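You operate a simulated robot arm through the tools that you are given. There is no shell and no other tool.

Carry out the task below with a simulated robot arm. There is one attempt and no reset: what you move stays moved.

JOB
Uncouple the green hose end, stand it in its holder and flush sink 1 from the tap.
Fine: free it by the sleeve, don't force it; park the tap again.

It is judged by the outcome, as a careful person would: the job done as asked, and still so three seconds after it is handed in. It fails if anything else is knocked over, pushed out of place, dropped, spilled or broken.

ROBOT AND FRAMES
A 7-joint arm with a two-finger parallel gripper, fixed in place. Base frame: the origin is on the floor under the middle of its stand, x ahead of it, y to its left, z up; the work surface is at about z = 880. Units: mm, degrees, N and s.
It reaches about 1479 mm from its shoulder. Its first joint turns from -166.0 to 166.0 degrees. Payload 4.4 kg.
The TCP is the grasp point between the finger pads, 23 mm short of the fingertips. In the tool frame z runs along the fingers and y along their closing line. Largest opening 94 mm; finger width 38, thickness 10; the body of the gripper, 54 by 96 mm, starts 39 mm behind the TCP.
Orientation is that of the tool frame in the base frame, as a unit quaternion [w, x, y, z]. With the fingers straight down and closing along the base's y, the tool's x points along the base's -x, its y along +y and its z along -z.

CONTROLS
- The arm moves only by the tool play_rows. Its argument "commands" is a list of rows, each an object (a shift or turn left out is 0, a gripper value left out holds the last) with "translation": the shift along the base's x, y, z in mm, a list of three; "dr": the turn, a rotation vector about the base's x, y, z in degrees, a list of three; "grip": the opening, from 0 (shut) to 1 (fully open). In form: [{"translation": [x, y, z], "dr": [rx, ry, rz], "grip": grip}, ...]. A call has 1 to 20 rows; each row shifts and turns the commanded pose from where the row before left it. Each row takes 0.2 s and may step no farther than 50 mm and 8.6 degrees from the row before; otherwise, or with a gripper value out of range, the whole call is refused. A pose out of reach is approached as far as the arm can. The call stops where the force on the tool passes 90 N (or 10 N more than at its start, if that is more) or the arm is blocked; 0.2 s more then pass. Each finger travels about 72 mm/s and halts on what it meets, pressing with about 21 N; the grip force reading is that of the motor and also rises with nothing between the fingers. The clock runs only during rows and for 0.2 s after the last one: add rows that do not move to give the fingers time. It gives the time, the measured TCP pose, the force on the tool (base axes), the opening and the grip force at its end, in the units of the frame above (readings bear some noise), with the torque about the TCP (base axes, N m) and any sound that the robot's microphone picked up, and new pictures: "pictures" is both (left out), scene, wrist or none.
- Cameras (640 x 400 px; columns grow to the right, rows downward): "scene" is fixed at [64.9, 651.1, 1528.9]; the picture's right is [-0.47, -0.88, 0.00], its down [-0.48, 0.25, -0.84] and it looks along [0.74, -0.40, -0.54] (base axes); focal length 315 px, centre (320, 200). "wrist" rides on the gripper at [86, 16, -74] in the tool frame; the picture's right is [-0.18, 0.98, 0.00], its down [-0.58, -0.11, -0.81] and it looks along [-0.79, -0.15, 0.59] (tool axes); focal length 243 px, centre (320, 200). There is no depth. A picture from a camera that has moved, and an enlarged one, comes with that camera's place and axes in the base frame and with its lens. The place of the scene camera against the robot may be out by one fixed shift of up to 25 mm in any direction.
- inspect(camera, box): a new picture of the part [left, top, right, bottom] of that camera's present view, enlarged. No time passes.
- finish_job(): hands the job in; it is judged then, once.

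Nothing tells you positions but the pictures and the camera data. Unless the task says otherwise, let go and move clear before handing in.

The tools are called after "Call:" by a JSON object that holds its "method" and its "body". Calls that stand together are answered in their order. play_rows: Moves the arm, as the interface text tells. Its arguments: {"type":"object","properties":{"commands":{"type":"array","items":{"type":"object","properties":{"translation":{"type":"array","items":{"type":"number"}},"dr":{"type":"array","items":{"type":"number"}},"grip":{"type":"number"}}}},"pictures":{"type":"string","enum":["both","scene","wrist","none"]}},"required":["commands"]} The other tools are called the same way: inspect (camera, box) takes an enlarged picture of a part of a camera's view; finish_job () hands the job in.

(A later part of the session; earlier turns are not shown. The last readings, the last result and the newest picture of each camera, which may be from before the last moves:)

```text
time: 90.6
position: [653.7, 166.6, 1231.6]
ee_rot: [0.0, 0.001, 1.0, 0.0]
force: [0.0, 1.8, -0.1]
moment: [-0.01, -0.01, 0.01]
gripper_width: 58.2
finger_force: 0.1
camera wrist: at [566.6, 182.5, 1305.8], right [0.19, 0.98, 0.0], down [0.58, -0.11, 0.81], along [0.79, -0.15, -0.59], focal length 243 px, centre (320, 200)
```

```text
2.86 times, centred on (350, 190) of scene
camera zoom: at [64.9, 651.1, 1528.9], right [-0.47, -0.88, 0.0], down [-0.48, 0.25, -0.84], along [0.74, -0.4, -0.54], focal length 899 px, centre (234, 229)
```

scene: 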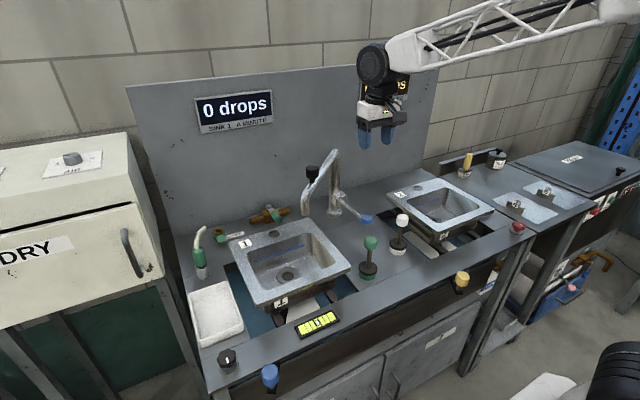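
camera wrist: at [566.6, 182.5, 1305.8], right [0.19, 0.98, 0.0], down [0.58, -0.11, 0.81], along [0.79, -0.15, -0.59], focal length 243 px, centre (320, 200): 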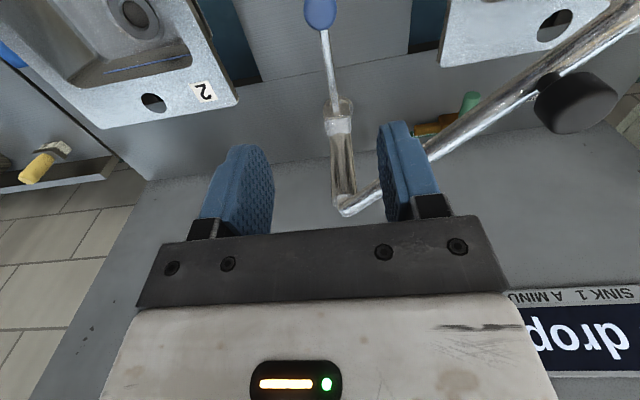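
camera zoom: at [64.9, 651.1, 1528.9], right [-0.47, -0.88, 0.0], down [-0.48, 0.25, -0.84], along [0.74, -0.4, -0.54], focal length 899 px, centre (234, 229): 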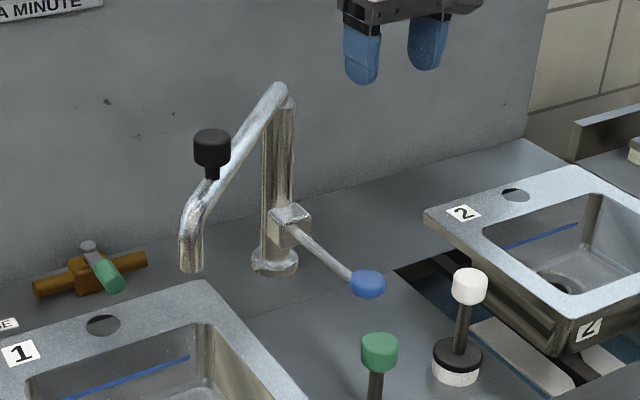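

Call:
{"method": "play_rows", "body": {"commands": [{"translation": [4, 0, -40]}, {"translation": [0, 0, -45]}, {"translation": [0, 0, -45]}, {"translation": [0, 0, -45]}, {"translation": [0, 0, -25]}, {}, {}], "pictures": "both"}}

Call:
{"method": "inspect", "body": {"camera": "wrist", "box": [200, 60, 440, 240]}}

Call:
{"method": "inspect", "body": {"camera": "scene", "box": [300, 140, 420, 260]}}

```text
time: 92.2
position: [656.6, 165.9, 1030.5]
ee_rot: [0.0, 0.001, 1.0, 0.0]
force: [-0.3, 0.3, 0.2]
moment: [0.01, 0.0, 0.01]
gripper_width: 58.3
finger_force: 0.1
camera wrist: at [571.2, 183.0, 1104.5], right [0.19, 0.98, 0.0], down [0.58, -0.11, 0.81], along [0.79, -0.15, -0.59], focal length 243 px, centre (320, 200)
```

scene: 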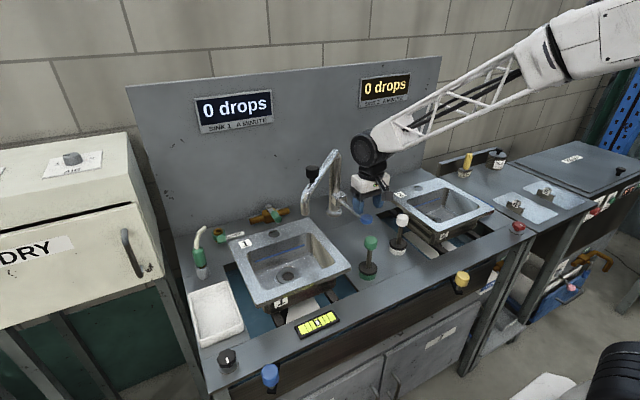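
wrist: 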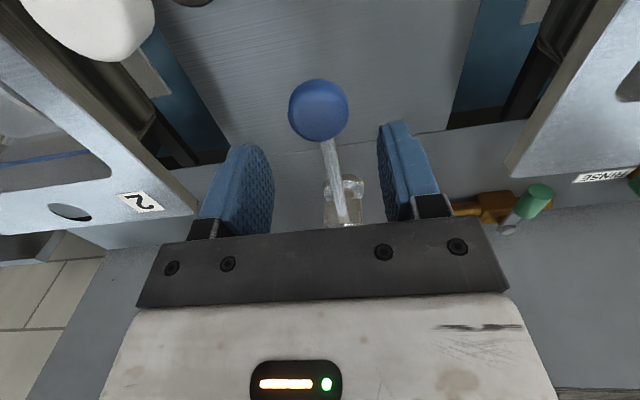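

```text
2.22 times, centred on (320, 150) of wrist
camera zoom: at [571.2, 183.0, 1104.5], right [0.19, 0.98, 0.0], down [0.58, -0.11, 0.81], along [0.79, -0.15, -0.59], focal length 539 px, centre (320, 311)
```

zoom: 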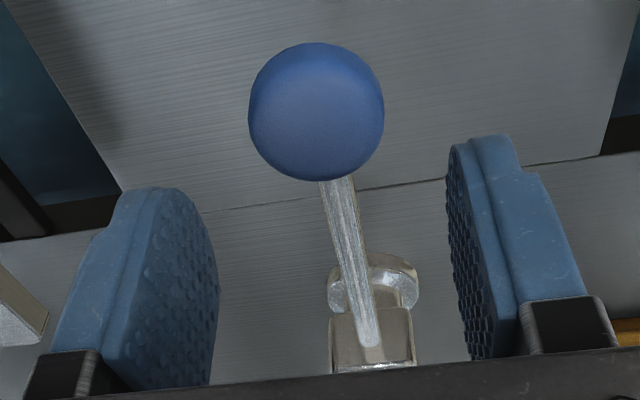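

```text
3.33 times, centred on (360, 200) of scene
camera zoom: at [64.9, 651.1, 1528.9], right [-0.47, -0.88, 0.0], down [-0.48, 0.25, -0.84], along [0.74, -0.4, -0.54], focal length 1048 px, centre (187, 200)
```

zoom: 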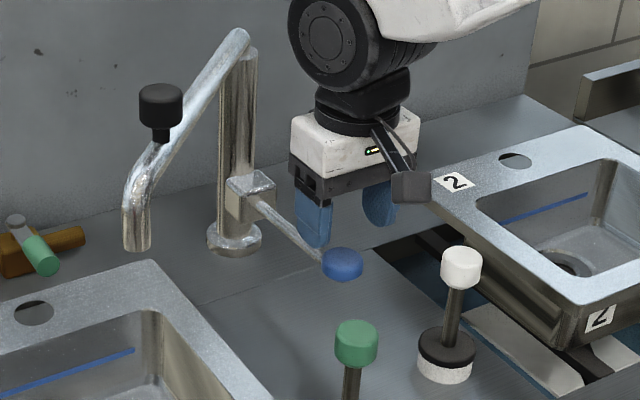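

Call:
{"method": "play_rows", "body": {"commands": [{"translation": [1.5, 0, -20]}, {"translation": [0, 0, -20]}, {"translation": [0, 0, -13]}, {}, {}], "pictures": "both"}}

Call:
{"method": "inspect", "body": {"camera": "wrist", "box": [200, 60, 440, 240]}}

Call:
{"method": "inspect", "body": {"camera": "scene", "box": [300, 140, 420, 260]}}

```text
time: 93.4
position: [661.8, 169.0, 978.6]
ee_rot: [0.0, 0.001, 1.0, 0.001]
force: [-0.4, -0.1, -0.2]
moment: [0.01, -0.01, 0.0]
gripper_width: 58.3
finger_force: 0.0
camera wrist: at [572.8, 184.5, 1051.4], right [0.19, 0.98, 0.0], down [0.58, -0.11, 0.81], along [0.79, -0.15, -0.59], focal length 243 px, centre (320, 200)
```

scene: 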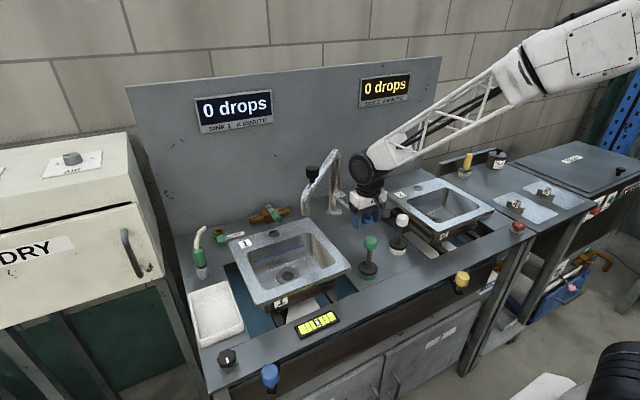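
wrist: 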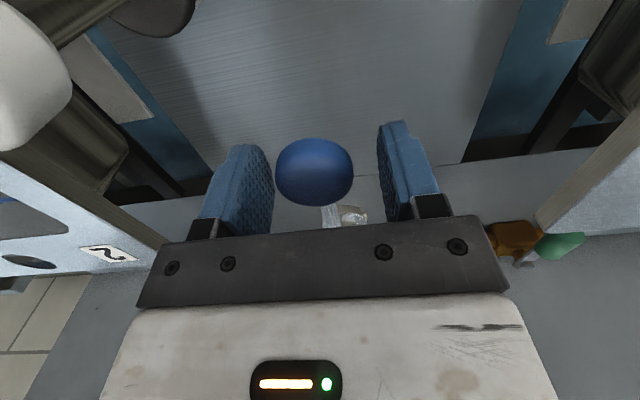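

```text
2.22 times, centred on (320, 150) of wrist
camera zoom: at [572.8, 184.5, 1051.4], right [0.19, 0.98, 0.0], down [0.58, -0.11, 0.81], along [0.79, -0.15, -0.59], focal length 539 px, centre (320, 311)
```

zoom: 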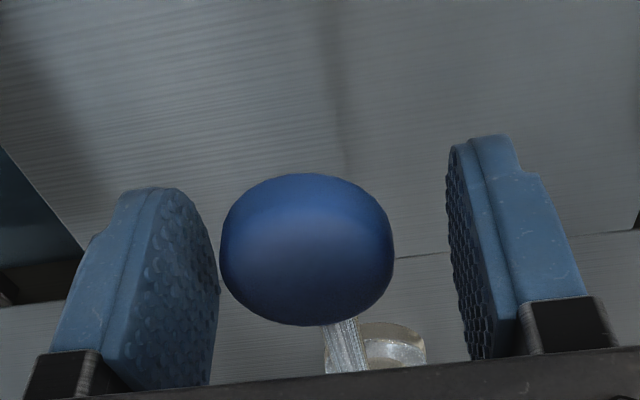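

```text
3.33 times, centred on (360, 200) of scene
camera zoom: at [64.9, 651.1, 1528.9], right [-0.47, -0.88, 0.0], down [-0.48, 0.25, -0.84], along [0.74, -0.4, -0.54], focal length 1048 px, centre (187, 200)
```

zoom: 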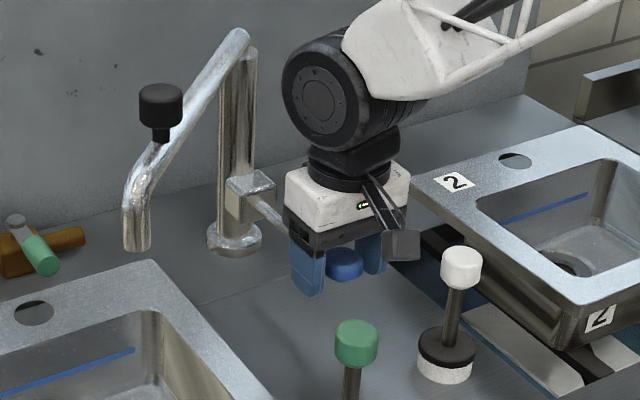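

Call:
{"method": "play_rows", "body": {"commands": [{"translation": [-1, -4, -4]}, {}, {"grip": 0.38}, {}, {}], "pictures": "wrist"}}

Call:
{"method": "inspect", "body": {"camera": "wrist", "box": [200, 60, 440, 240]}}

```text
time: 94.6
position: [659.6, 162.6, 973.9]
ee_rot: [0.0, 0.001, 1.0, 0.0]
force: [2.1, 11.9, -2.1]
moment: [0.07, -0.05, -0.02]
gripper_width: 41.3
finger_force: 6.6
camera wrist: at [571.9, 179.9, 1047.6], right [0.19, 0.98, 0.0], down [0.58, -0.11, 0.81], along [0.79, -0.15, -0.59], focal length 243 px, centre (320, 200)
```

wrist: 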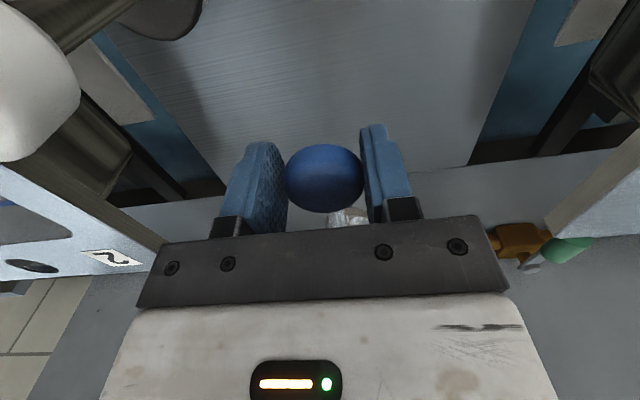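

```text
2.22 times, centred on (320, 150) of wrist
camera zoom: at [571.9, 179.9, 1047.6], right [0.19, 0.98, 0.0], down [0.58, -0.11, 0.81], along [0.79, -0.15, -0.59], focal length 539 px, centre (320, 311)
```

zoom: 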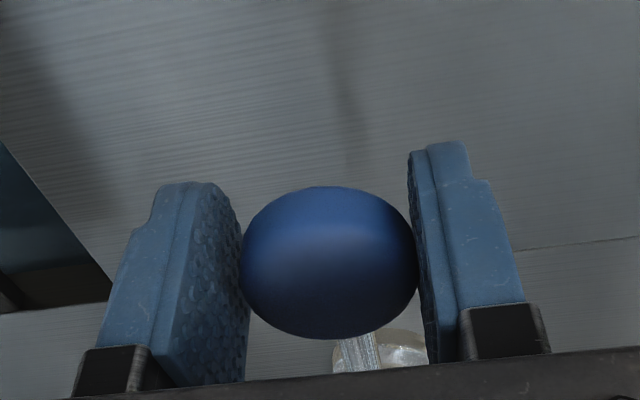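

Call:
{"method": "play_rows", "body": {"commands": [{"translation": [0, 1.5, 0]}, {"translation": [0, 1, 0]}, {}], "pictures": "none"}}

```text
time: 95.4
position: [658.1, 165.4, 973.9]
ee_rot: [0.0, 0.001, 1.0, 0.0]
force: [-9.7, -5.2, 0.2]
moment: [0.3, 0.03, -0.04]
gripper_width: 37.4
finger_force: 44.7
```

Both fingers hold the lever knob (37 mm) and sideways it is stiff. I'll try a gentle lift.

Call:
{"method": "play_rows", "body": {"commands": [{"translation": [0, 0, 2]}, {"translation": [0, 0, 2]}, {}], "pictures": "both"}}

Call:
{"method": "inspect", "body": {"camera": "scene", "box": [270, 140, 390, 290]}}

```text
time: 96.2
position: [659.9, 165.6, 977.0]
ee_rot: [-0.001, 0.001, 1.0, 0.0]
force: [-0.4, 6.1, -43.1]
moment: [0.32, 0.09, -0.01]
gripper_width: 37.6
finger_force: 44.8
camera wrist: at [572.2, 181.7, 1050.7], right [0.19, 0.98, 0.0], down [0.58, -0.11, 0.8], along [0.79, -0.15, -0.59], focal length 243 px, centre (320, 200)
```

scene: 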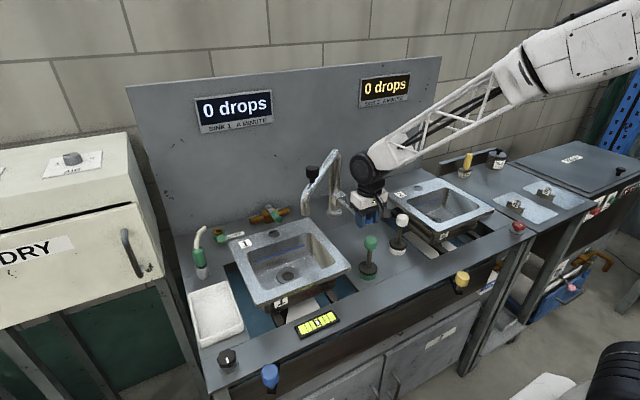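
wrist: 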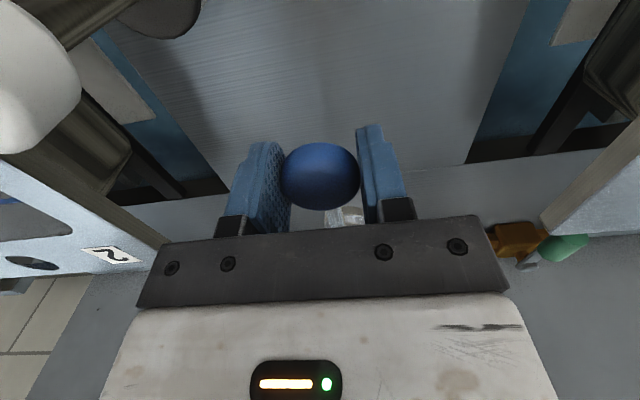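

```text
2.67 times, centred on (330, 215) of scene
camera zoom: at [64.9, 651.1, 1528.9], right [-0.47, -0.88, 0.0], down [-0.48, 0.25, -0.84], along [0.74, -0.4, -0.54], focal length 839 px, centre (293, 160)
```

zoom: 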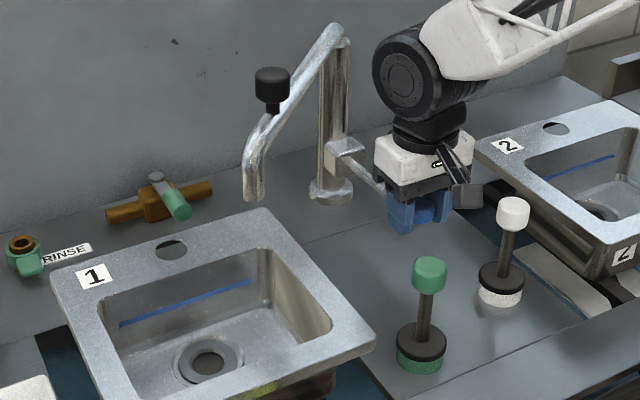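

Lifting is stiff: 43 N for 3 mm and no movement. I'll return to neutral and try gently the other way.

Call:
{"method": "play_rows", "body": {"commands": [{"translation": [0, 0, -2]}, {"translation": [0, 0, -2]}, {}], "pictures": "none"}}

Call:
{"method": "play_rows", "body": {"commands": [{"translation": [0, 0, -1.5]}, {}], "pictures": "none"}}

```text
time: 97.0
position: [660.2, 164.4, 976.4]
ee_rot: [0.001, 0.002, 1.0, 0.0]
force: [-40.0, 1.0, 3.7]
moment: [-0.33, -0.32, 0.02]
gripper_width: 37.4
finger_force: 44.8
```

```text
time: 97.6
position: [659.9, 165.6, 974.1]
ee_rot: [0.001, 0.001, 1.0, 0.0]
force: [-30.9, 0.8, 10.8]
moment: [-0.29, -0.71, -0.01]
gripper_width: 37.3
finger_force: 45.0
```

Call:
{"method": "play_rows", "body": {"commands": [{"grip": 0.6}, {}, {}, {}], "pictures": "both"}}

Call:
{"method": "inspect", "body": {"camera": "wrist", "box": [200, 60, 440, 240]}}

Call:
{"method": "inspect", "body": {"camera": "scene", "box": [270, 140, 390, 290]}}

```text
time: 98.6
position: [659.6, 165.4, 974.0]
ee_rot: [0.0, 0.0, 1.0, 0.0]
force: [-0.8, 0.2, 0.0]
moment: [-0.03, 0.04, 0.04]
gripper_width: 56.3
finger_force: 0.1
camera wrist: at [572.5, 181.7, 1046.8], right [0.19, 0.98, 0.0], down [0.58, -0.11, 0.81], along [0.79, -0.15, -0.59], focal length 243 px, centre (320, 200)
```

scene: 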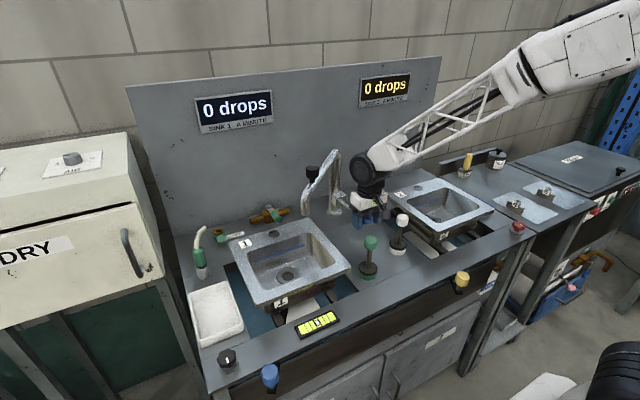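
wrist: 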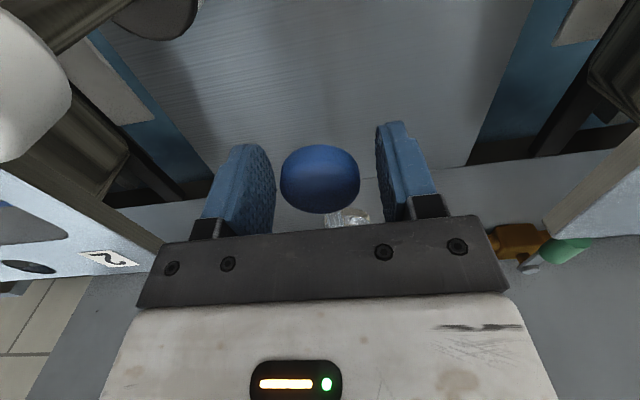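

```text
2.22 times, centred on (320, 150) of wrist
camera zoom: at [572.5, 181.7, 1046.8], right [0.19, 0.98, 0.0], down [0.58, -0.11, 0.81], along [0.79, -0.15, -0.59], focal length 539 px, centre (320, 311)
```

zoom: 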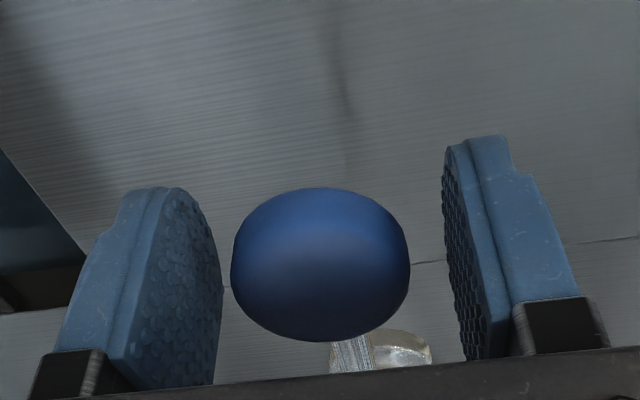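

```text
2.67 times, centred on (330, 215) of scene
camera zoom: at [64.9, 651.1, 1528.9], right [-0.47, -0.88, 0.0], down [-0.48, 0.25, -0.84], along [0.74, -0.4, -0.54], focal length 839 px, centre (293, 160)
```

zoom: 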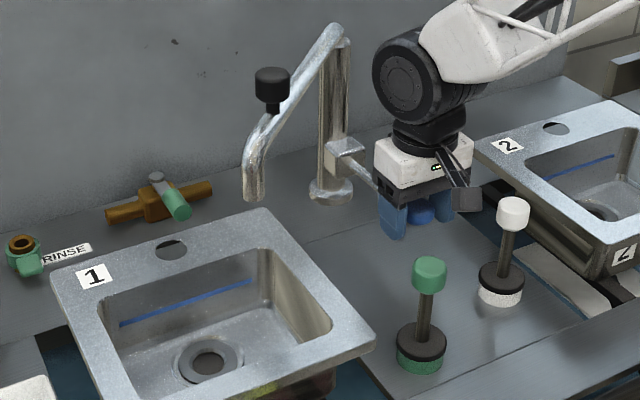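

Released and nothing moved. Now I'll probe sideways with the soft fingers, starting toward +y.

Call:
{"method": "play_rows", "body": {"commands": [{"translation": [0, 5, 0]}, {"translation": [0, 4, 0]}, {"translation": [0, 3, 0]}, {}], "pictures": "wrist"}}

Call:
{"method": "inspect", "body": {"camera": "wrist", "box": [200, 60, 440, 240]}}

```text
time: 99.6
position: [659.9, 177.8, 972.7]
ee_rot: [0.0, 0.001, 1.0, 0.001]
force: [-4.9, -11.7, 1.4]
moment: [-0.03, 0.03, -0.13]
gripper_width: 61.4
finger_force: 6.2
camera wrist: at [572.4, 193.6, 1046.6], right [0.19, 0.98, 0.0], down [0.58, -0.11, 0.81], along [0.79, -0.15, -0.59], focal length 243 px, centre (320, 200)
```

wrist: 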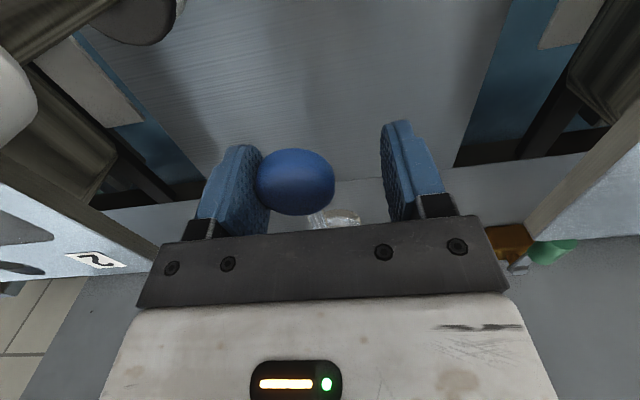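

```text
2.22 times, centred on (320, 150) of wrist
camera zoom: at [572.4, 193.6, 1046.6], right [0.19, 0.98, 0.0], down [0.58, -0.11, 0.81], along [0.79, -0.15, -0.59], focal length 539 px, centre (320, 311)
```

zoom: 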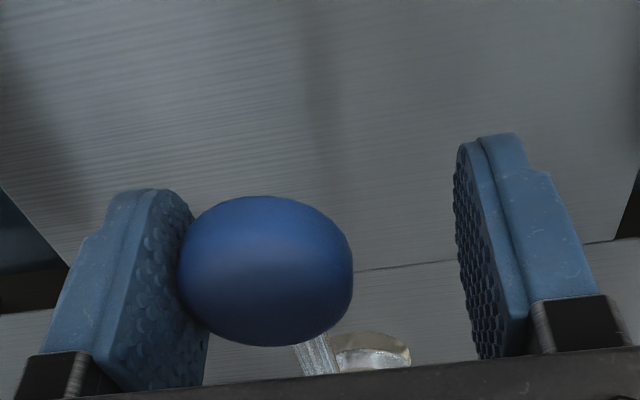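

Call:
{"method": "play_rows", "body": {"commands": [{"translation": [0, 3, 0]}, {"translation": [0, 3, 0]}, {}], "pictures": "wrist"}}

Call:
{"method": "inspect", "body": {"camera": "wrist", "box": [200, 60, 440, 240]}}

```text
time: 100.4
position: [659.2, 182.1, 972.9]
ee_rot: [0.0, 0.001, 1.0, 0.0]
force: [-7.9, -37.4, 3.3]
moment: [-0.14, -0.09, -0.29]
gripper_width: 73.0
finger_force: 18.6
camera wrist: at [572.5, 199.6, 1046.3], right [0.19, 0.98, 0.0], down [0.58, -0.11, 0.81], along [0.79, -0.15, -0.59], focal length 243 px, centre (320, 200)
```

wrist: 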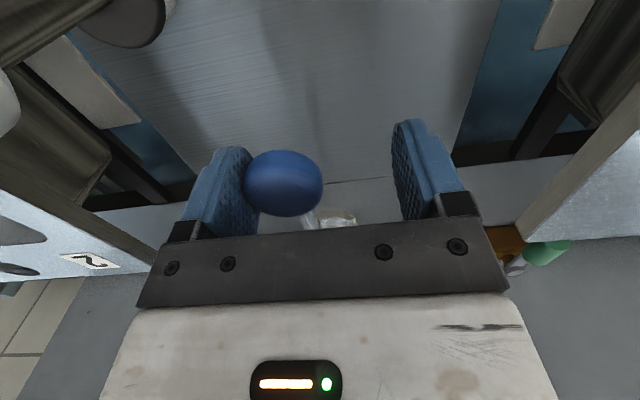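

```text
2.22 times, centred on (320, 150) of wrist
camera zoom: at [572.5, 199.6, 1046.3], right [0.19, 0.98, 0.0], down [0.58, -0.11, 0.81], along [0.79, -0.15, -0.59], focal length 539 px, centre (320, 311)
```

zoom: 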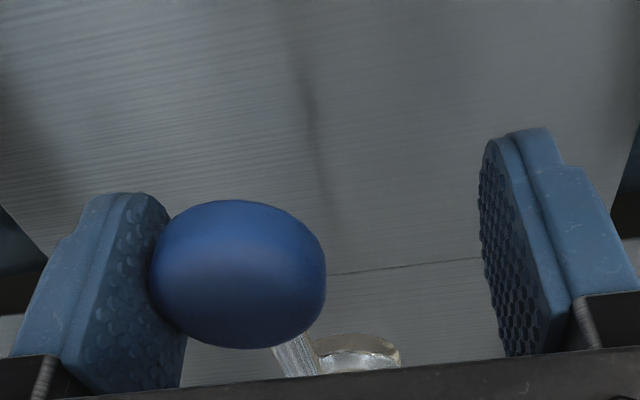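

No movement toward +y even at 37 N. I'll try the −y side the same way.

Call:
{"method": "play_rows", "body": {"commands": [{"translation": [0, -8, 0]}, {"translation": [0, -8, 0]}, {"translation": [0, -6, 0]}, {"translation": [0, -4, 0]}, {"translation": [0, -3, 0]}, {}], "pictures": "none"}}

Call:
{"method": "play_rows", "body": {"commands": [{"translation": [0, -3, 0]}, {"translation": [0, -3, 0]}, {}], "pictures": "wrist"}}

Call:
{"method": "inspect", "body": {"camera": "wrist", "box": [200, 60, 440, 240]}}

```text
time: 101.8
position: [659.6, 154.7, 974.6]
ee_rot: [0.0, 0.001, 1.0, -0.001]
force: [0.6, 4.6, 0.7]
moment: [0.03, -0.03, 0.01]
gripper_width: 58.5
finger_force: 2.5
```

```text
time: 102.6
position: [661.2, 149.2, 973.5]
ee_rot: [-0.001, 0.001, 1.0, 0.0]
force: [-11.8, 29.3, 3.6]
moment: [0.4, -0.16, 0.4]
gripper_width: 69.6
finger_force: 14.7
camera wrist: at [572.6, 165.6, 1047.1], right [0.19, 0.98, 0.0], down [0.58, -0.11, 0.81], along [0.79, -0.15, -0.59], focal length 243 px, centre (320, 200)
```

wrist: 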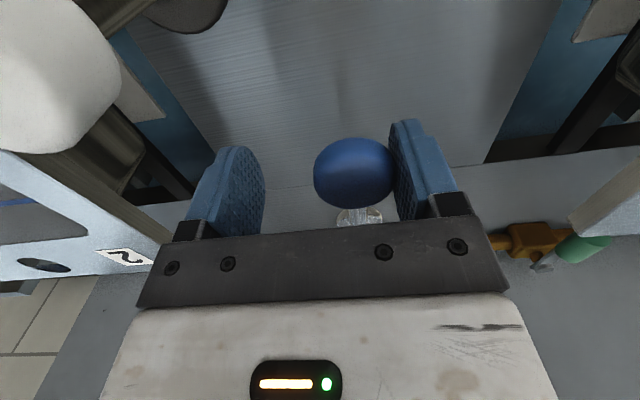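

```text
2.22 times, centred on (320, 150) of wrist
camera zoom: at [572.6, 165.6, 1047.1], right [0.19, 0.98, 0.0], down [0.58, -0.11, 0.81], along [0.79, -0.15, -0.59], focal length 539 px, centre (320, 311)
```

zoom: 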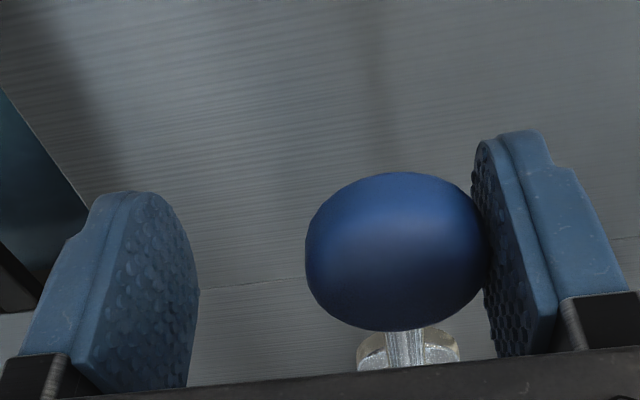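

Neither side moves. I'll rise, close the fingers and press gently down on top of the knob instead.

Call:
{"method": "play_rows", "body": {"commands": [{"translation": [0, 8, 0]}, {"translation": [0, 8, 0]}, {"translation": [0, 0, 25]}, {"translation": [-2, 0, 25]}, {"translation": [0, 0, 0], "grip": 0.0}, {}, {}, {}, {}], "pictures": "wrist"}}

Call:
{"method": "inspect", "body": {"camera": "wrist", "box": [200, 60, 440, 240]}}

```text
time: 104.6
position: [657.7, 162.2, 1023.2]
ee_rot: [0.0, 0.001, 1.0, 0.0]
force: [0.3, 0.0, 0.9]
moment: [0.03, -0.03, 0.01]
gripper_width: 0.0
finger_force: 21.0
camera wrist: at [570.6, 179.6, 1096.7], right [0.19, 0.98, 0.0], down [0.58, -0.11, 0.81], along [0.79, -0.15, -0.59], focal length 243 px, centre (320, 200)
```

wrist: 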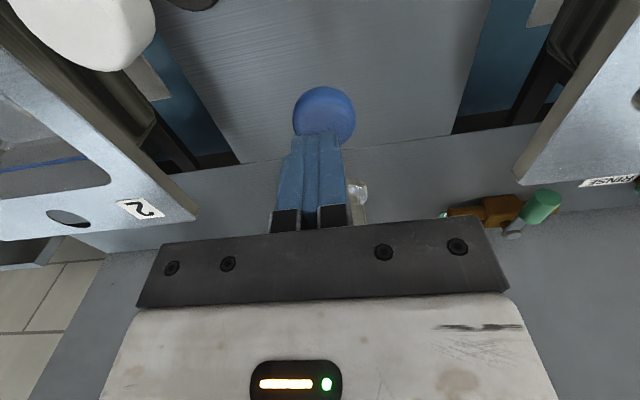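

```text
2.22 times, centred on (320, 150) of wrist
camera zoom: at [570.6, 179.6, 1096.7], right [0.19, 0.98, 0.0], down [0.58, -0.11, 0.81], along [0.79, -0.15, -0.59], focal length 539 px, centre (320, 311)
```

zoom: 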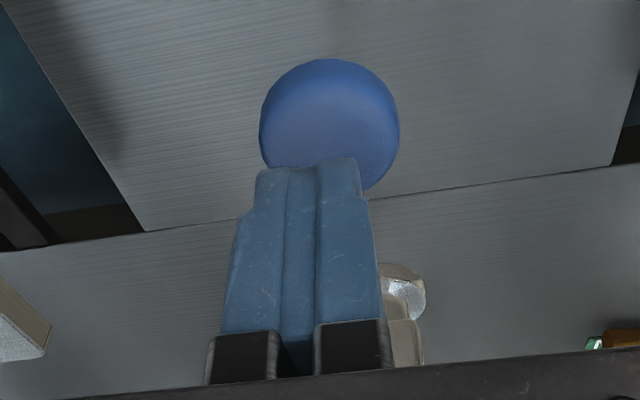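

Call:
{"method": "play_rows", "body": {"commands": [{"translation": [0, 3, -8]}, {"translation": [0, 0, -4]}, {"translation": [0, 0, -2]}, {"translation": [0, 0, -2]}, {}], "pictures": "none"}}

Call:
{"method": "play_rows", "body": {"commands": [{"translation": [0, 0, -2]}, {"translation": [0, 0, -1]}, {}], "pictures": "wrist"}}

Call:
{"method": "inspect", "body": {"camera": "wrist", "box": [200, 60, 440, 240]}}

```text
time: 105.8
position: [657.3, 167.1, 1007.3]
ee_rot: [0.0, 0.001, 1.0, 0.0]
force: [0.1, 0.8, 1.2]
moment: [-0.02, 0.01, -0.01]
gripper_width: 0.1
finger_force: 20.7
```

```text
time: 106.6
position: [658.2, 166.5, 1004.6]
ee_rot: [0.0, 0.001, 1.0, 0.0]
force: [-0.7, 0.3, 0.4]
moment: [0.03, 0.03, 0.0]
gripper_width: 0.0
finger_force: 20.9
camera wrist: at [570.5, 183.4, 1077.9], right [0.19, 0.98, 0.0], down [0.58, -0.11, 0.81], along [0.79, -0.15, -0.59], focal length 243 px, centre (320, 200)
```

wrist: 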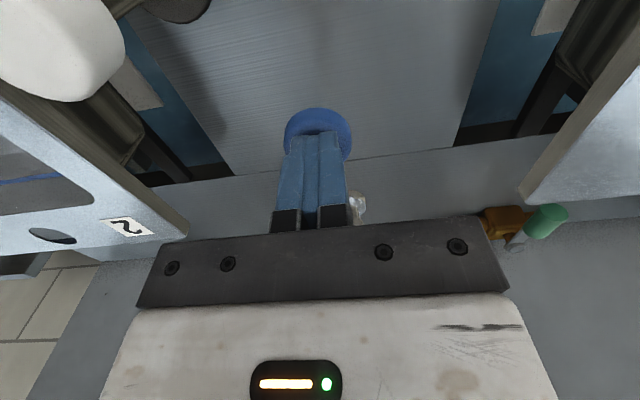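

```text
2.22 times, centred on (320, 150) of wrist
camera zoom: at [570.5, 183.4, 1077.9], right [0.19, 0.98, 0.0], down [0.58, -0.11, 0.81], along [0.79, -0.15, -0.59], focal length 539 px, centre (320, 311)
```

zoom: 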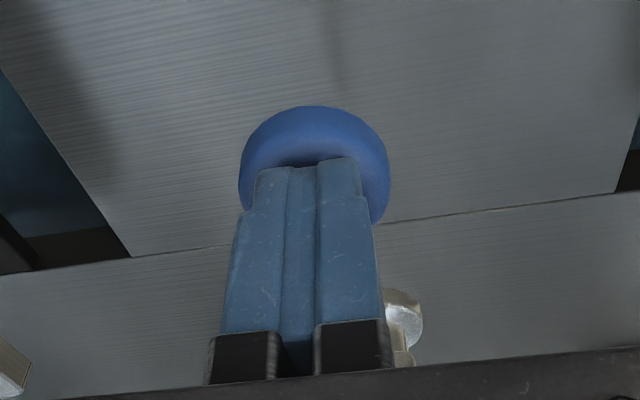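

Call:
{"method": "play_rows", "body": {"commands": [{"translation": [0, 0, -2]}, {"translation": [0, 0, -2]}, {}], "pictures": "none"}}

Call:
{"method": "play_rows", "body": {"commands": [{"translation": [0, 0, -1.5]}, {}], "pictures": "wrist"}}

```text
time: 107.4
position: [657.7, 166.6, 1000.5]
ee_rot: [0.0, 0.001, 1.0, 0.0]
force: [0.5, 0.1, 1.5]
moment: [0.02, 0.02, -0.06]
gripper_width: 0.0
finger_force: 21.2
```

```text
time: 108.0
position: [658.0, 167.2, 999.6]
ee_rot: [0.0, 0.001, 1.0, 0.001]
force: [-0.3, -0.2, 2.4]
moment: [0.06, -0.03, 0.02]
gripper_width: 0.0
finger_force: 21.0
camera wrist: at [570.5, 183.4, 1072.6], right [0.19, 0.98, 0.0], down [0.58, -0.11, 0.81], along [0.79, -0.15, -0.59], focal length 243 px, centre (320, 200)
```

wrist: 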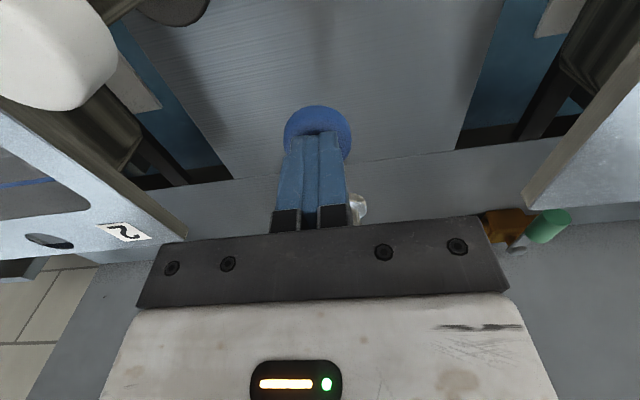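

The lever is moving down with the fingers at only 2–3 N, so pressing down is the way it turns. I'll go a little further and watch the outlet.

Call:
{"method": "play_rows", "body": {"commands": [{"translation": [0, 0, -3]}, {"translation": [0, 0, -3]}, {"translation": [0, 0, -3]}, {}], "pictures": "both"}}

Call:
{"method": "inspect", "body": {"camera": "scene", "box": [220, 130, 400, 310]}}

```text
time: 109.0
position: [658.7, 166.3, 990.8]
ee_rot: [0.0, 0.001, 1.0, 0.0]
force: [-0.1, 1.6, 2.2]
moment: [0.03, -0.05, 0.01]
gripper_width: 0.0
finger_force: 20.8
camera wrist: at [570.4, 183.6, 1063.7], right [0.19, 0.98, 0.0], down [0.58, -0.11, 0.81], along [0.79, -0.15, -0.59], focal length 243 px, centre (320, 200)
```

scene: 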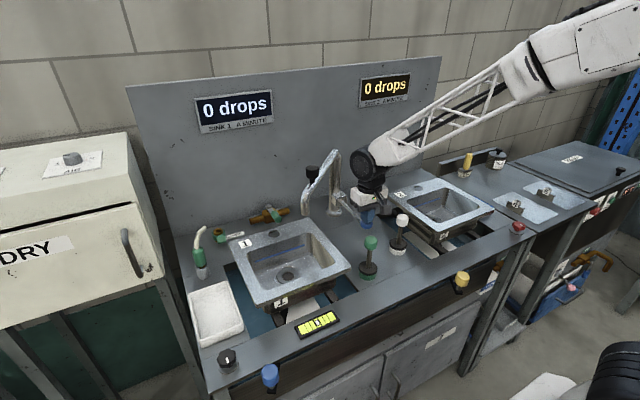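
wrist: 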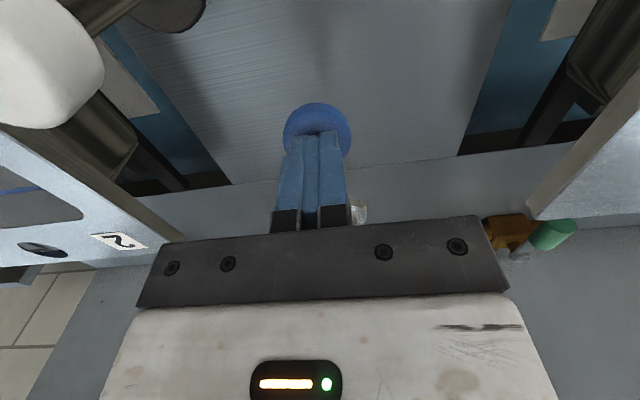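

```text
2.22 times, centred on (310, 220) of scene
camera zoom: at [64.9, 651.1, 1528.9], right [-0.47, -0.88, 0.0], down [-0.48, 0.25, -0.84], along [0.74, -0.4, -0.54], focal length 699 px, centre (342, 156)
```

zoom: 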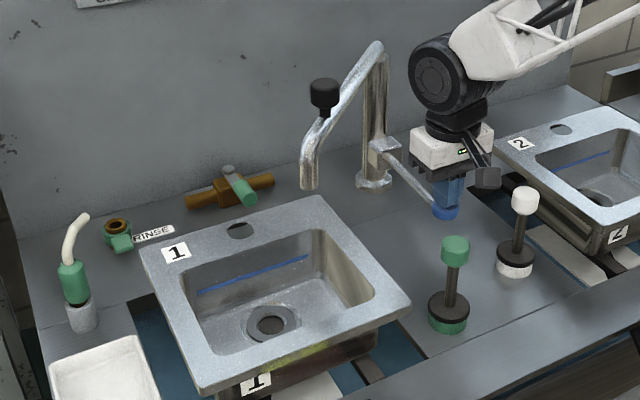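

Call:
{"method": "play_rows", "body": {"commands": [{"translation": [0, 0, -4]}, {"translation": [0, 0, -4]}, {"translation": [0, 0, -4]}, {}], "pictures": "both"}}

Call:
{"method": "inspect", "body": {"camera": "scene", "box": [220, 130, 400, 310]}}

```text
time: 110.0
position: [658.0, 166.3, 979.0]
ee_rot: [0.0, 0.001, 1.0, 0.0]
force: [-0.3, 1.4, 2.9]
moment: [0.03, -0.04, 0.01]
gripper_width: 0.0
finger_force: 21.5
camera wrist: at [570.3, 183.3, 1052.1], right [0.19, 0.98, 0.0], down [0.58, -0.11, 0.81], along [0.79, -0.15, -0.59], focal length 243 px, centre (320, 200)
```

scene: 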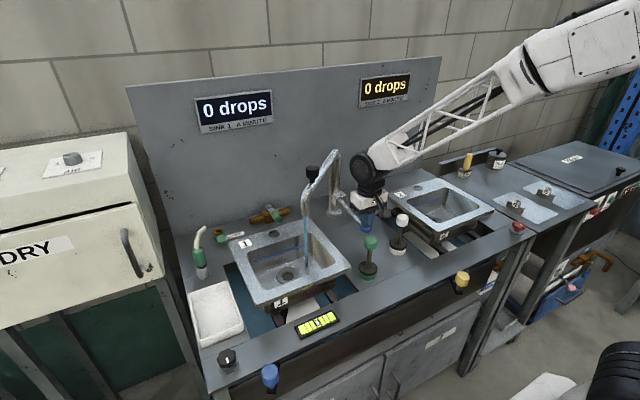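
wrist: 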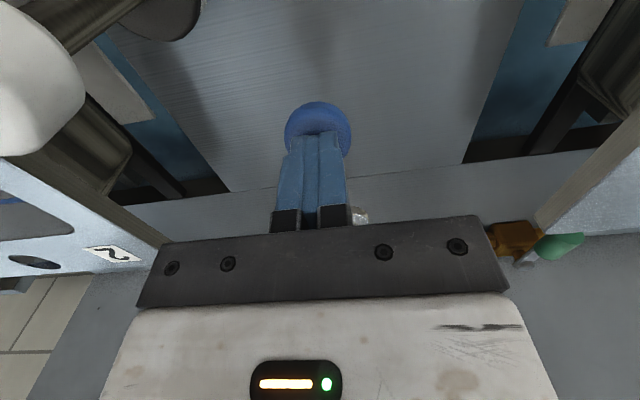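

```text
2.22 times, centred on (310, 220) of scene
camera zoom: at [64.9, 651.1, 1528.9], right [-0.47, -0.88, 0.0], down [-0.48, 0.25, -0.84], along [0.74, -0.4, -0.54], focal length 699 px, centre (342, 156)
```

zoom: 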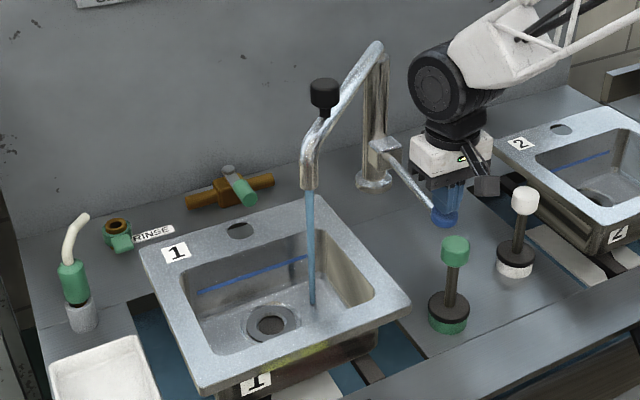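

Water is running from the spout into sink 1. I'll hold the lever here, let it flush and watch the basin.

Call:
{"method": "play_rows", "body": {"commands": [{}, {}, {}, {}, {}, {}, {}, {}, {}, {}], "pictures": "scene"}}

Call:
{"method": "inspect", "body": {"camera": "scene", "box": [220, 200, 380, 340]}}

```text
time: 112.2
position: [657.7, 166.2, 978.7]
ee_rot: [0.001, 0.002, 1.0, 0.0]
force: [-0.5, 0.3, 3.6]
moment: [-0.03, -0.03, 0.02]
gripper_width: 0.0
finger_force: 20.8
```

scene: 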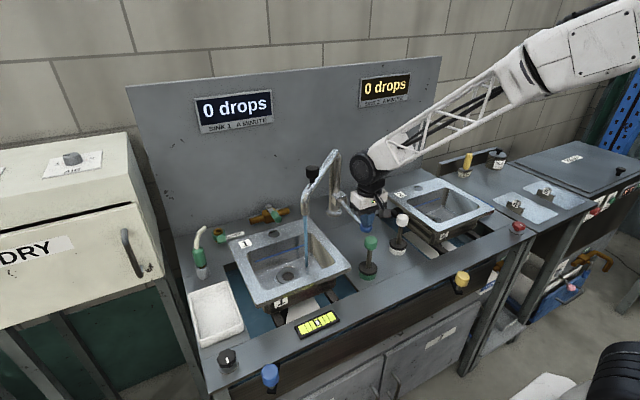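

```text
2.86 times, centred on (300, 270) of scene
camera zoom: at [64.9, 651.1, 1528.9], right [-0.47, -0.88, 0.0], down [-0.48, 0.25, -0.84], along [0.74, -0.4, -0.54], focal length 899 px, centre (377, 0)
```

zoom: 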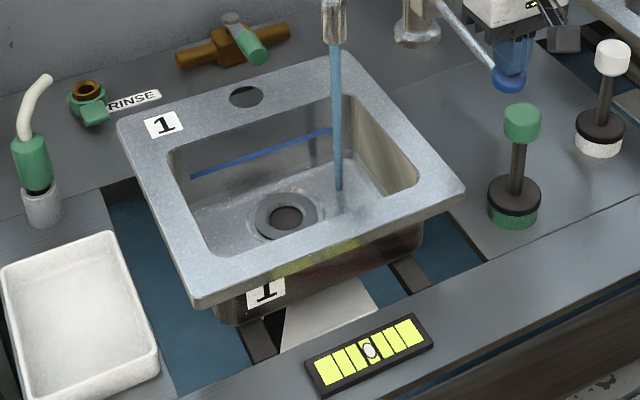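

The water runs to the drain and doesn't pool. I'll open slightly more and let it flush a few seconds longer.

Call:
{"method": "play_rows", "body": {"commands": [{"translation": [0, 0, -3]}, {"translation": [0, 0, -3]}, {}, {}, {}, {}, {}, {}, {}, {}, {}, {}], "pictures": "scene"}}

Call:
{"method": "inspect", "body": {"camera": "scene", "box": [220, 200, 380, 340]}}

```text
time: 114.8
position: [658.5, 166.2, 971.7]
ee_rot: [0.0, 0.001, 1.0, 0.0]
force: [0.2, 2.7, 3.8]
moment: [0.02, -0.08, -0.02]
gripper_width: 0.1
finger_force: 20.9
```

scene: 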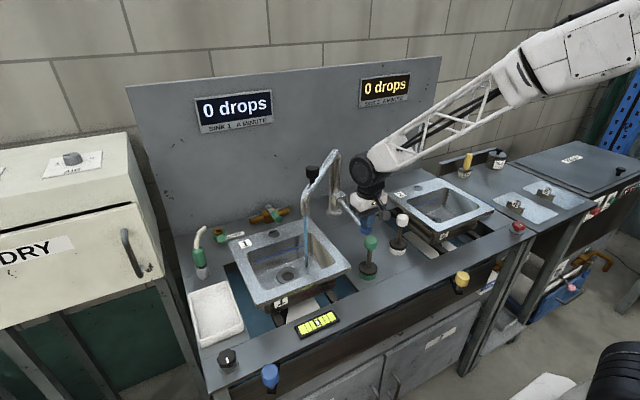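

```text
2.86 times, centred on (300, 270) of scene
camera zoom: at [64.9, 651.1, 1528.9], right [-0.47, -0.88, 0.0], down [-0.48, 0.25, -0.84], along [0.74, -0.4, -0.54], focal length 899 px, centre (377, 0)
```

zoom: 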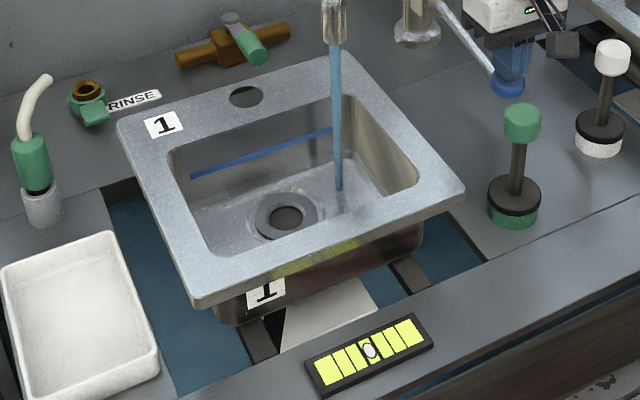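

Call:
{"method": "play_rows", "body": {"commands": [{}, {}, {}, {}, {}, {}, {}, {}, {}, {}, {}, {}, {}, {}, {}], "pictures": "scene"}}

Call:
{"method": "play_rows", "body": {"commands": [{"translation": [0, 0, 8]}, {"translation": [0, 0, 10]}, {"translation": [0, 0, 10]}, {"translation": [0, 0, 12]}, {}], "pictures": "both"}}

Call:
{"method": "inspect", "body": {"camera": "scene", "box": [220, 130, 400, 310]}}

Call:
{"method": "inspect", "body": {"camera": "wrist", "box": [200, 60, 440, 240]}}

```text
time: 118.0
position: [656.9, 166.9, 973.0]
ee_rot: [-0.001, 0.0, 1.0, 0.001]
force: [-0.4, -0.3, 3.0]
moment: [-0.05, -0.02, 0.0]
gripper_width: 0.2
finger_force: 21.1
```

scene: 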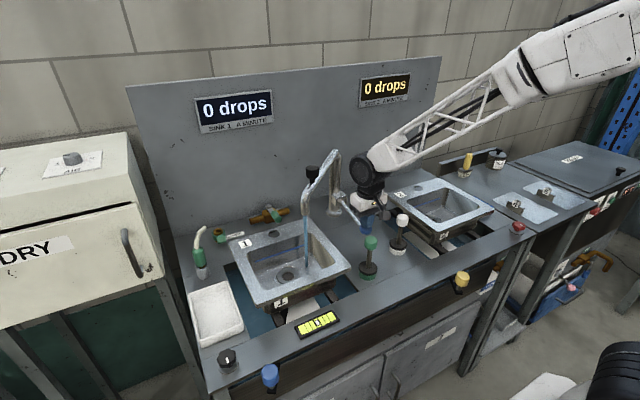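

```text
time: 119.2
position: [656.4, 167.0, 1010.9]
ee_rot: [-0.001, 0.001, 1.0, 0.0]
force: [0.2, 0.4, -0.7]
moment: [0.01, 0.01, -0.03]
gripper_width: 0.0
finger_force: 21.3
camera wrist: at [570.4, 183.7, 1085.2], right [0.19, 0.98, 0.0], down [0.58, -0.11, 0.81], along [0.79, -0.15, -0.59], focal length 243 px, centre (320, 200)
```

scene: 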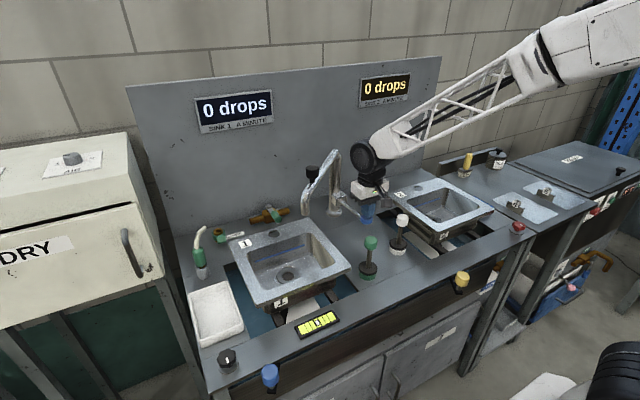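
wrist: 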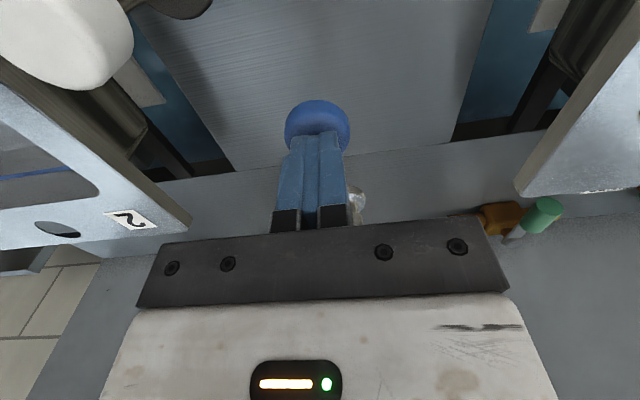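

```text
2.22 times, centred on (310, 220) of scene
camera zoom: at [64.9, 651.1, 1528.9], right [-0.47, -0.88, 0.0], down [-0.48, 0.25, -0.84], along [0.74, -0.4, -0.54], focal length 699 px, centre (342, 156)
```

zoom: 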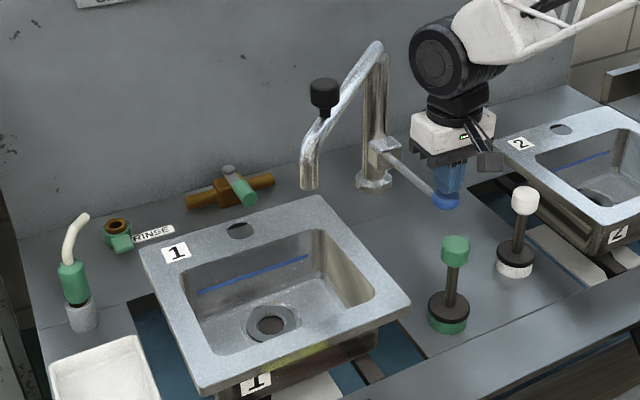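

```text
2.22 times, centred on (320, 150) of wrist
camera zoom: at [570.4, 183.7, 1085.2], right [0.19, 0.98, 0.0], down [0.58, -0.11, 0.81], along [0.79, -0.15, -0.59], focal length 539 px, centre (320, 311)
```

zoom: 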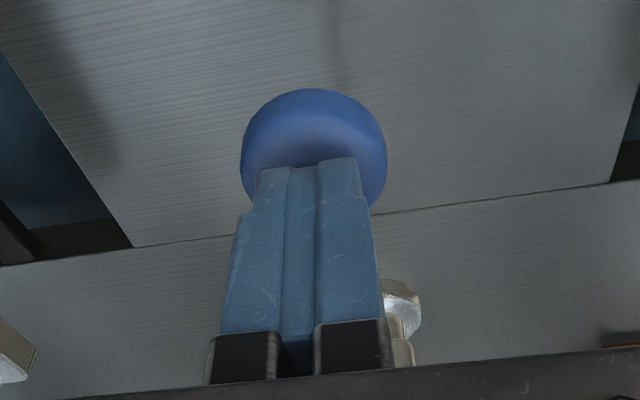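

The lever springs back up on its own and the water has stopped after about 8 seconds of flushing. I'll zoom in on the basin, the outlet and the surroundings to confirm nothing spilled or drips.

Call:
{"method": "inspect", "body": {"camera": "scene", "box": [235, 215, 355, 315]}}

Call:
{"method": "inspect", "body": {"camera": "scene", "box": [190, 80, 290, 140]}}

Call:
{"method": "inspect", "body": {"camera": "scene", "box": [180, 280, 360, 400]}}

```text
4.00 times, centred on (295, 265) of scene
camera zoom: at [64.9, 651.1, 1528.9], right [-0.47, -0.88, 0.0], down [-0.48, 0.25, -0.84], along [0.74, -0.4, -0.54], focal length 1258 px, centre (420, -60)
```

zoom: 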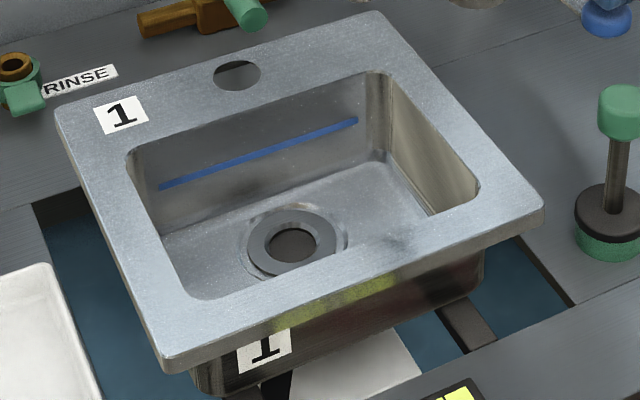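

```text
6.40 times, centred on (240, 110) of scene
camera zoom: at [64.9, 651.1, 1528.9], right [-0.47, -0.88, 0.0], down [-0.48, 0.25, -0.84], along [0.74, -0.4, -0.54], focal length 2013 px, centre (832, 776)
```

zoom: 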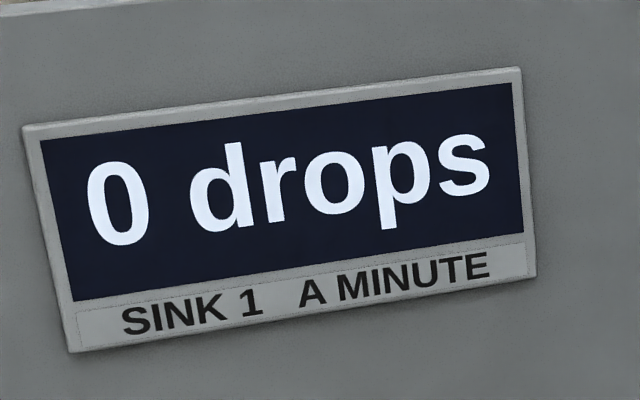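

```text
3.33 times, centred on (270, 340) of scene
camera zoom: at [64.9, 651.1, 1528.9], right [-0.47, -0.88, 0.0], down [-0.48, 0.25, -0.84], along [0.74, -0.4, -0.54], focal length 1048 px, centre (487, -267)
```

zoom: 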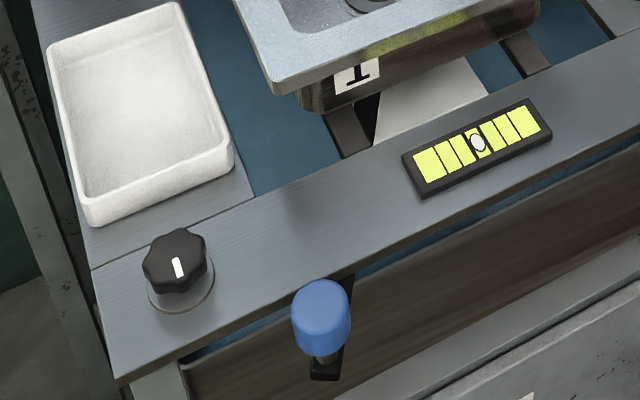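

The basin is clean, there's no drip, nothing has spilled and the lever is back at rest. Now I'll park the spout: rise, go back to the black knob with the matching yaw, and straddle it.

Call:
{"method": "play_rows", "body": {"commands": [{"translation": [0, 0, 44]}, {"translation": [0, 0, 44]}, {"translation": [0, 0, 44]}, {"translation": [0, 0, 44]}, {"translation": [0, 0, 44], "grip": 0.62}, {"translation": [4.3, 28.9, 0], "dr": [0, 0, -7.8]}, {"translation": [4.3, 28.9, 0], "dr": [0, 0, -7.8]}, {"translation": [4.3, 28.9, 0], "dr": [0, 0, -7.8]}, {"translation": [4.3, 28.9, 0], "dr": [0, 0, -7.8]}, {"translation": [4.3, 28.9, 0], "dr": [0, 0, -7.8]}, {"translation": [4.3, 28.8, 0], "dr": [0, 0, -7.7]}, {}, {}], "pictures": "both"}}

Call:
{"method": "inspect", "body": {"camera": "wrist", "box": [200, 60, 440, 240]}}

```text
time: 122.0
position: [684.0, 340.5, 1230.7]
ee_rot: [0.0, 0.397, 0.918, -0.001]
force: [0.1, 0.6, 0.0]
moment: [0.0, -0.01, -0.02]
gripper_width: 58.4
finger_force: 0.1
camera wrist: at [634.9, 414.9, 1304.1], right [0.84, 0.54, 0.0], down [0.32, -0.5, 0.81], along [0.43, -0.68, -0.59], focal length 243 px, centre (320, 200)
```

scene: 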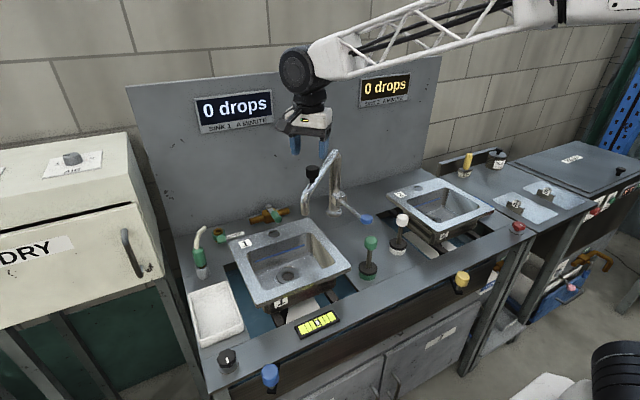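
wrist: 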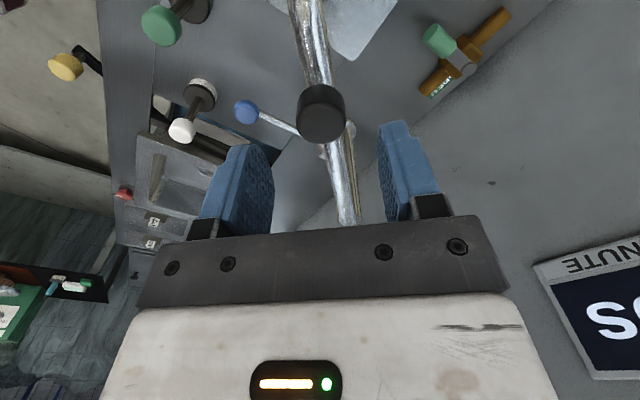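

```text
2.22 times, centred on (320, 150) of wrist
camera zoom: at [634.9, 414.9, 1304.1], right [0.84, 0.54, 0.0], down [0.32, -0.5, 0.81], along [0.43, -0.68, -0.59], focal length 539 px, centre (320, 311)
```

zoom: 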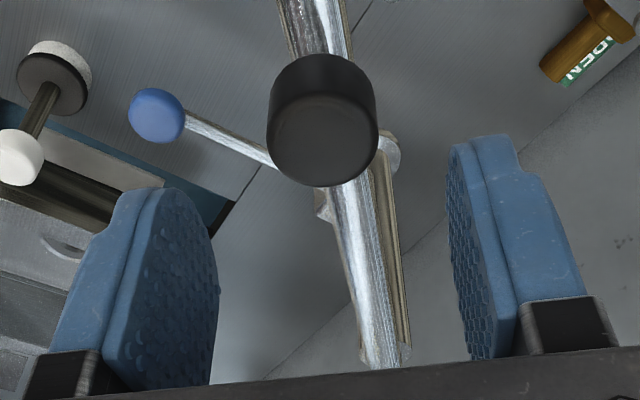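

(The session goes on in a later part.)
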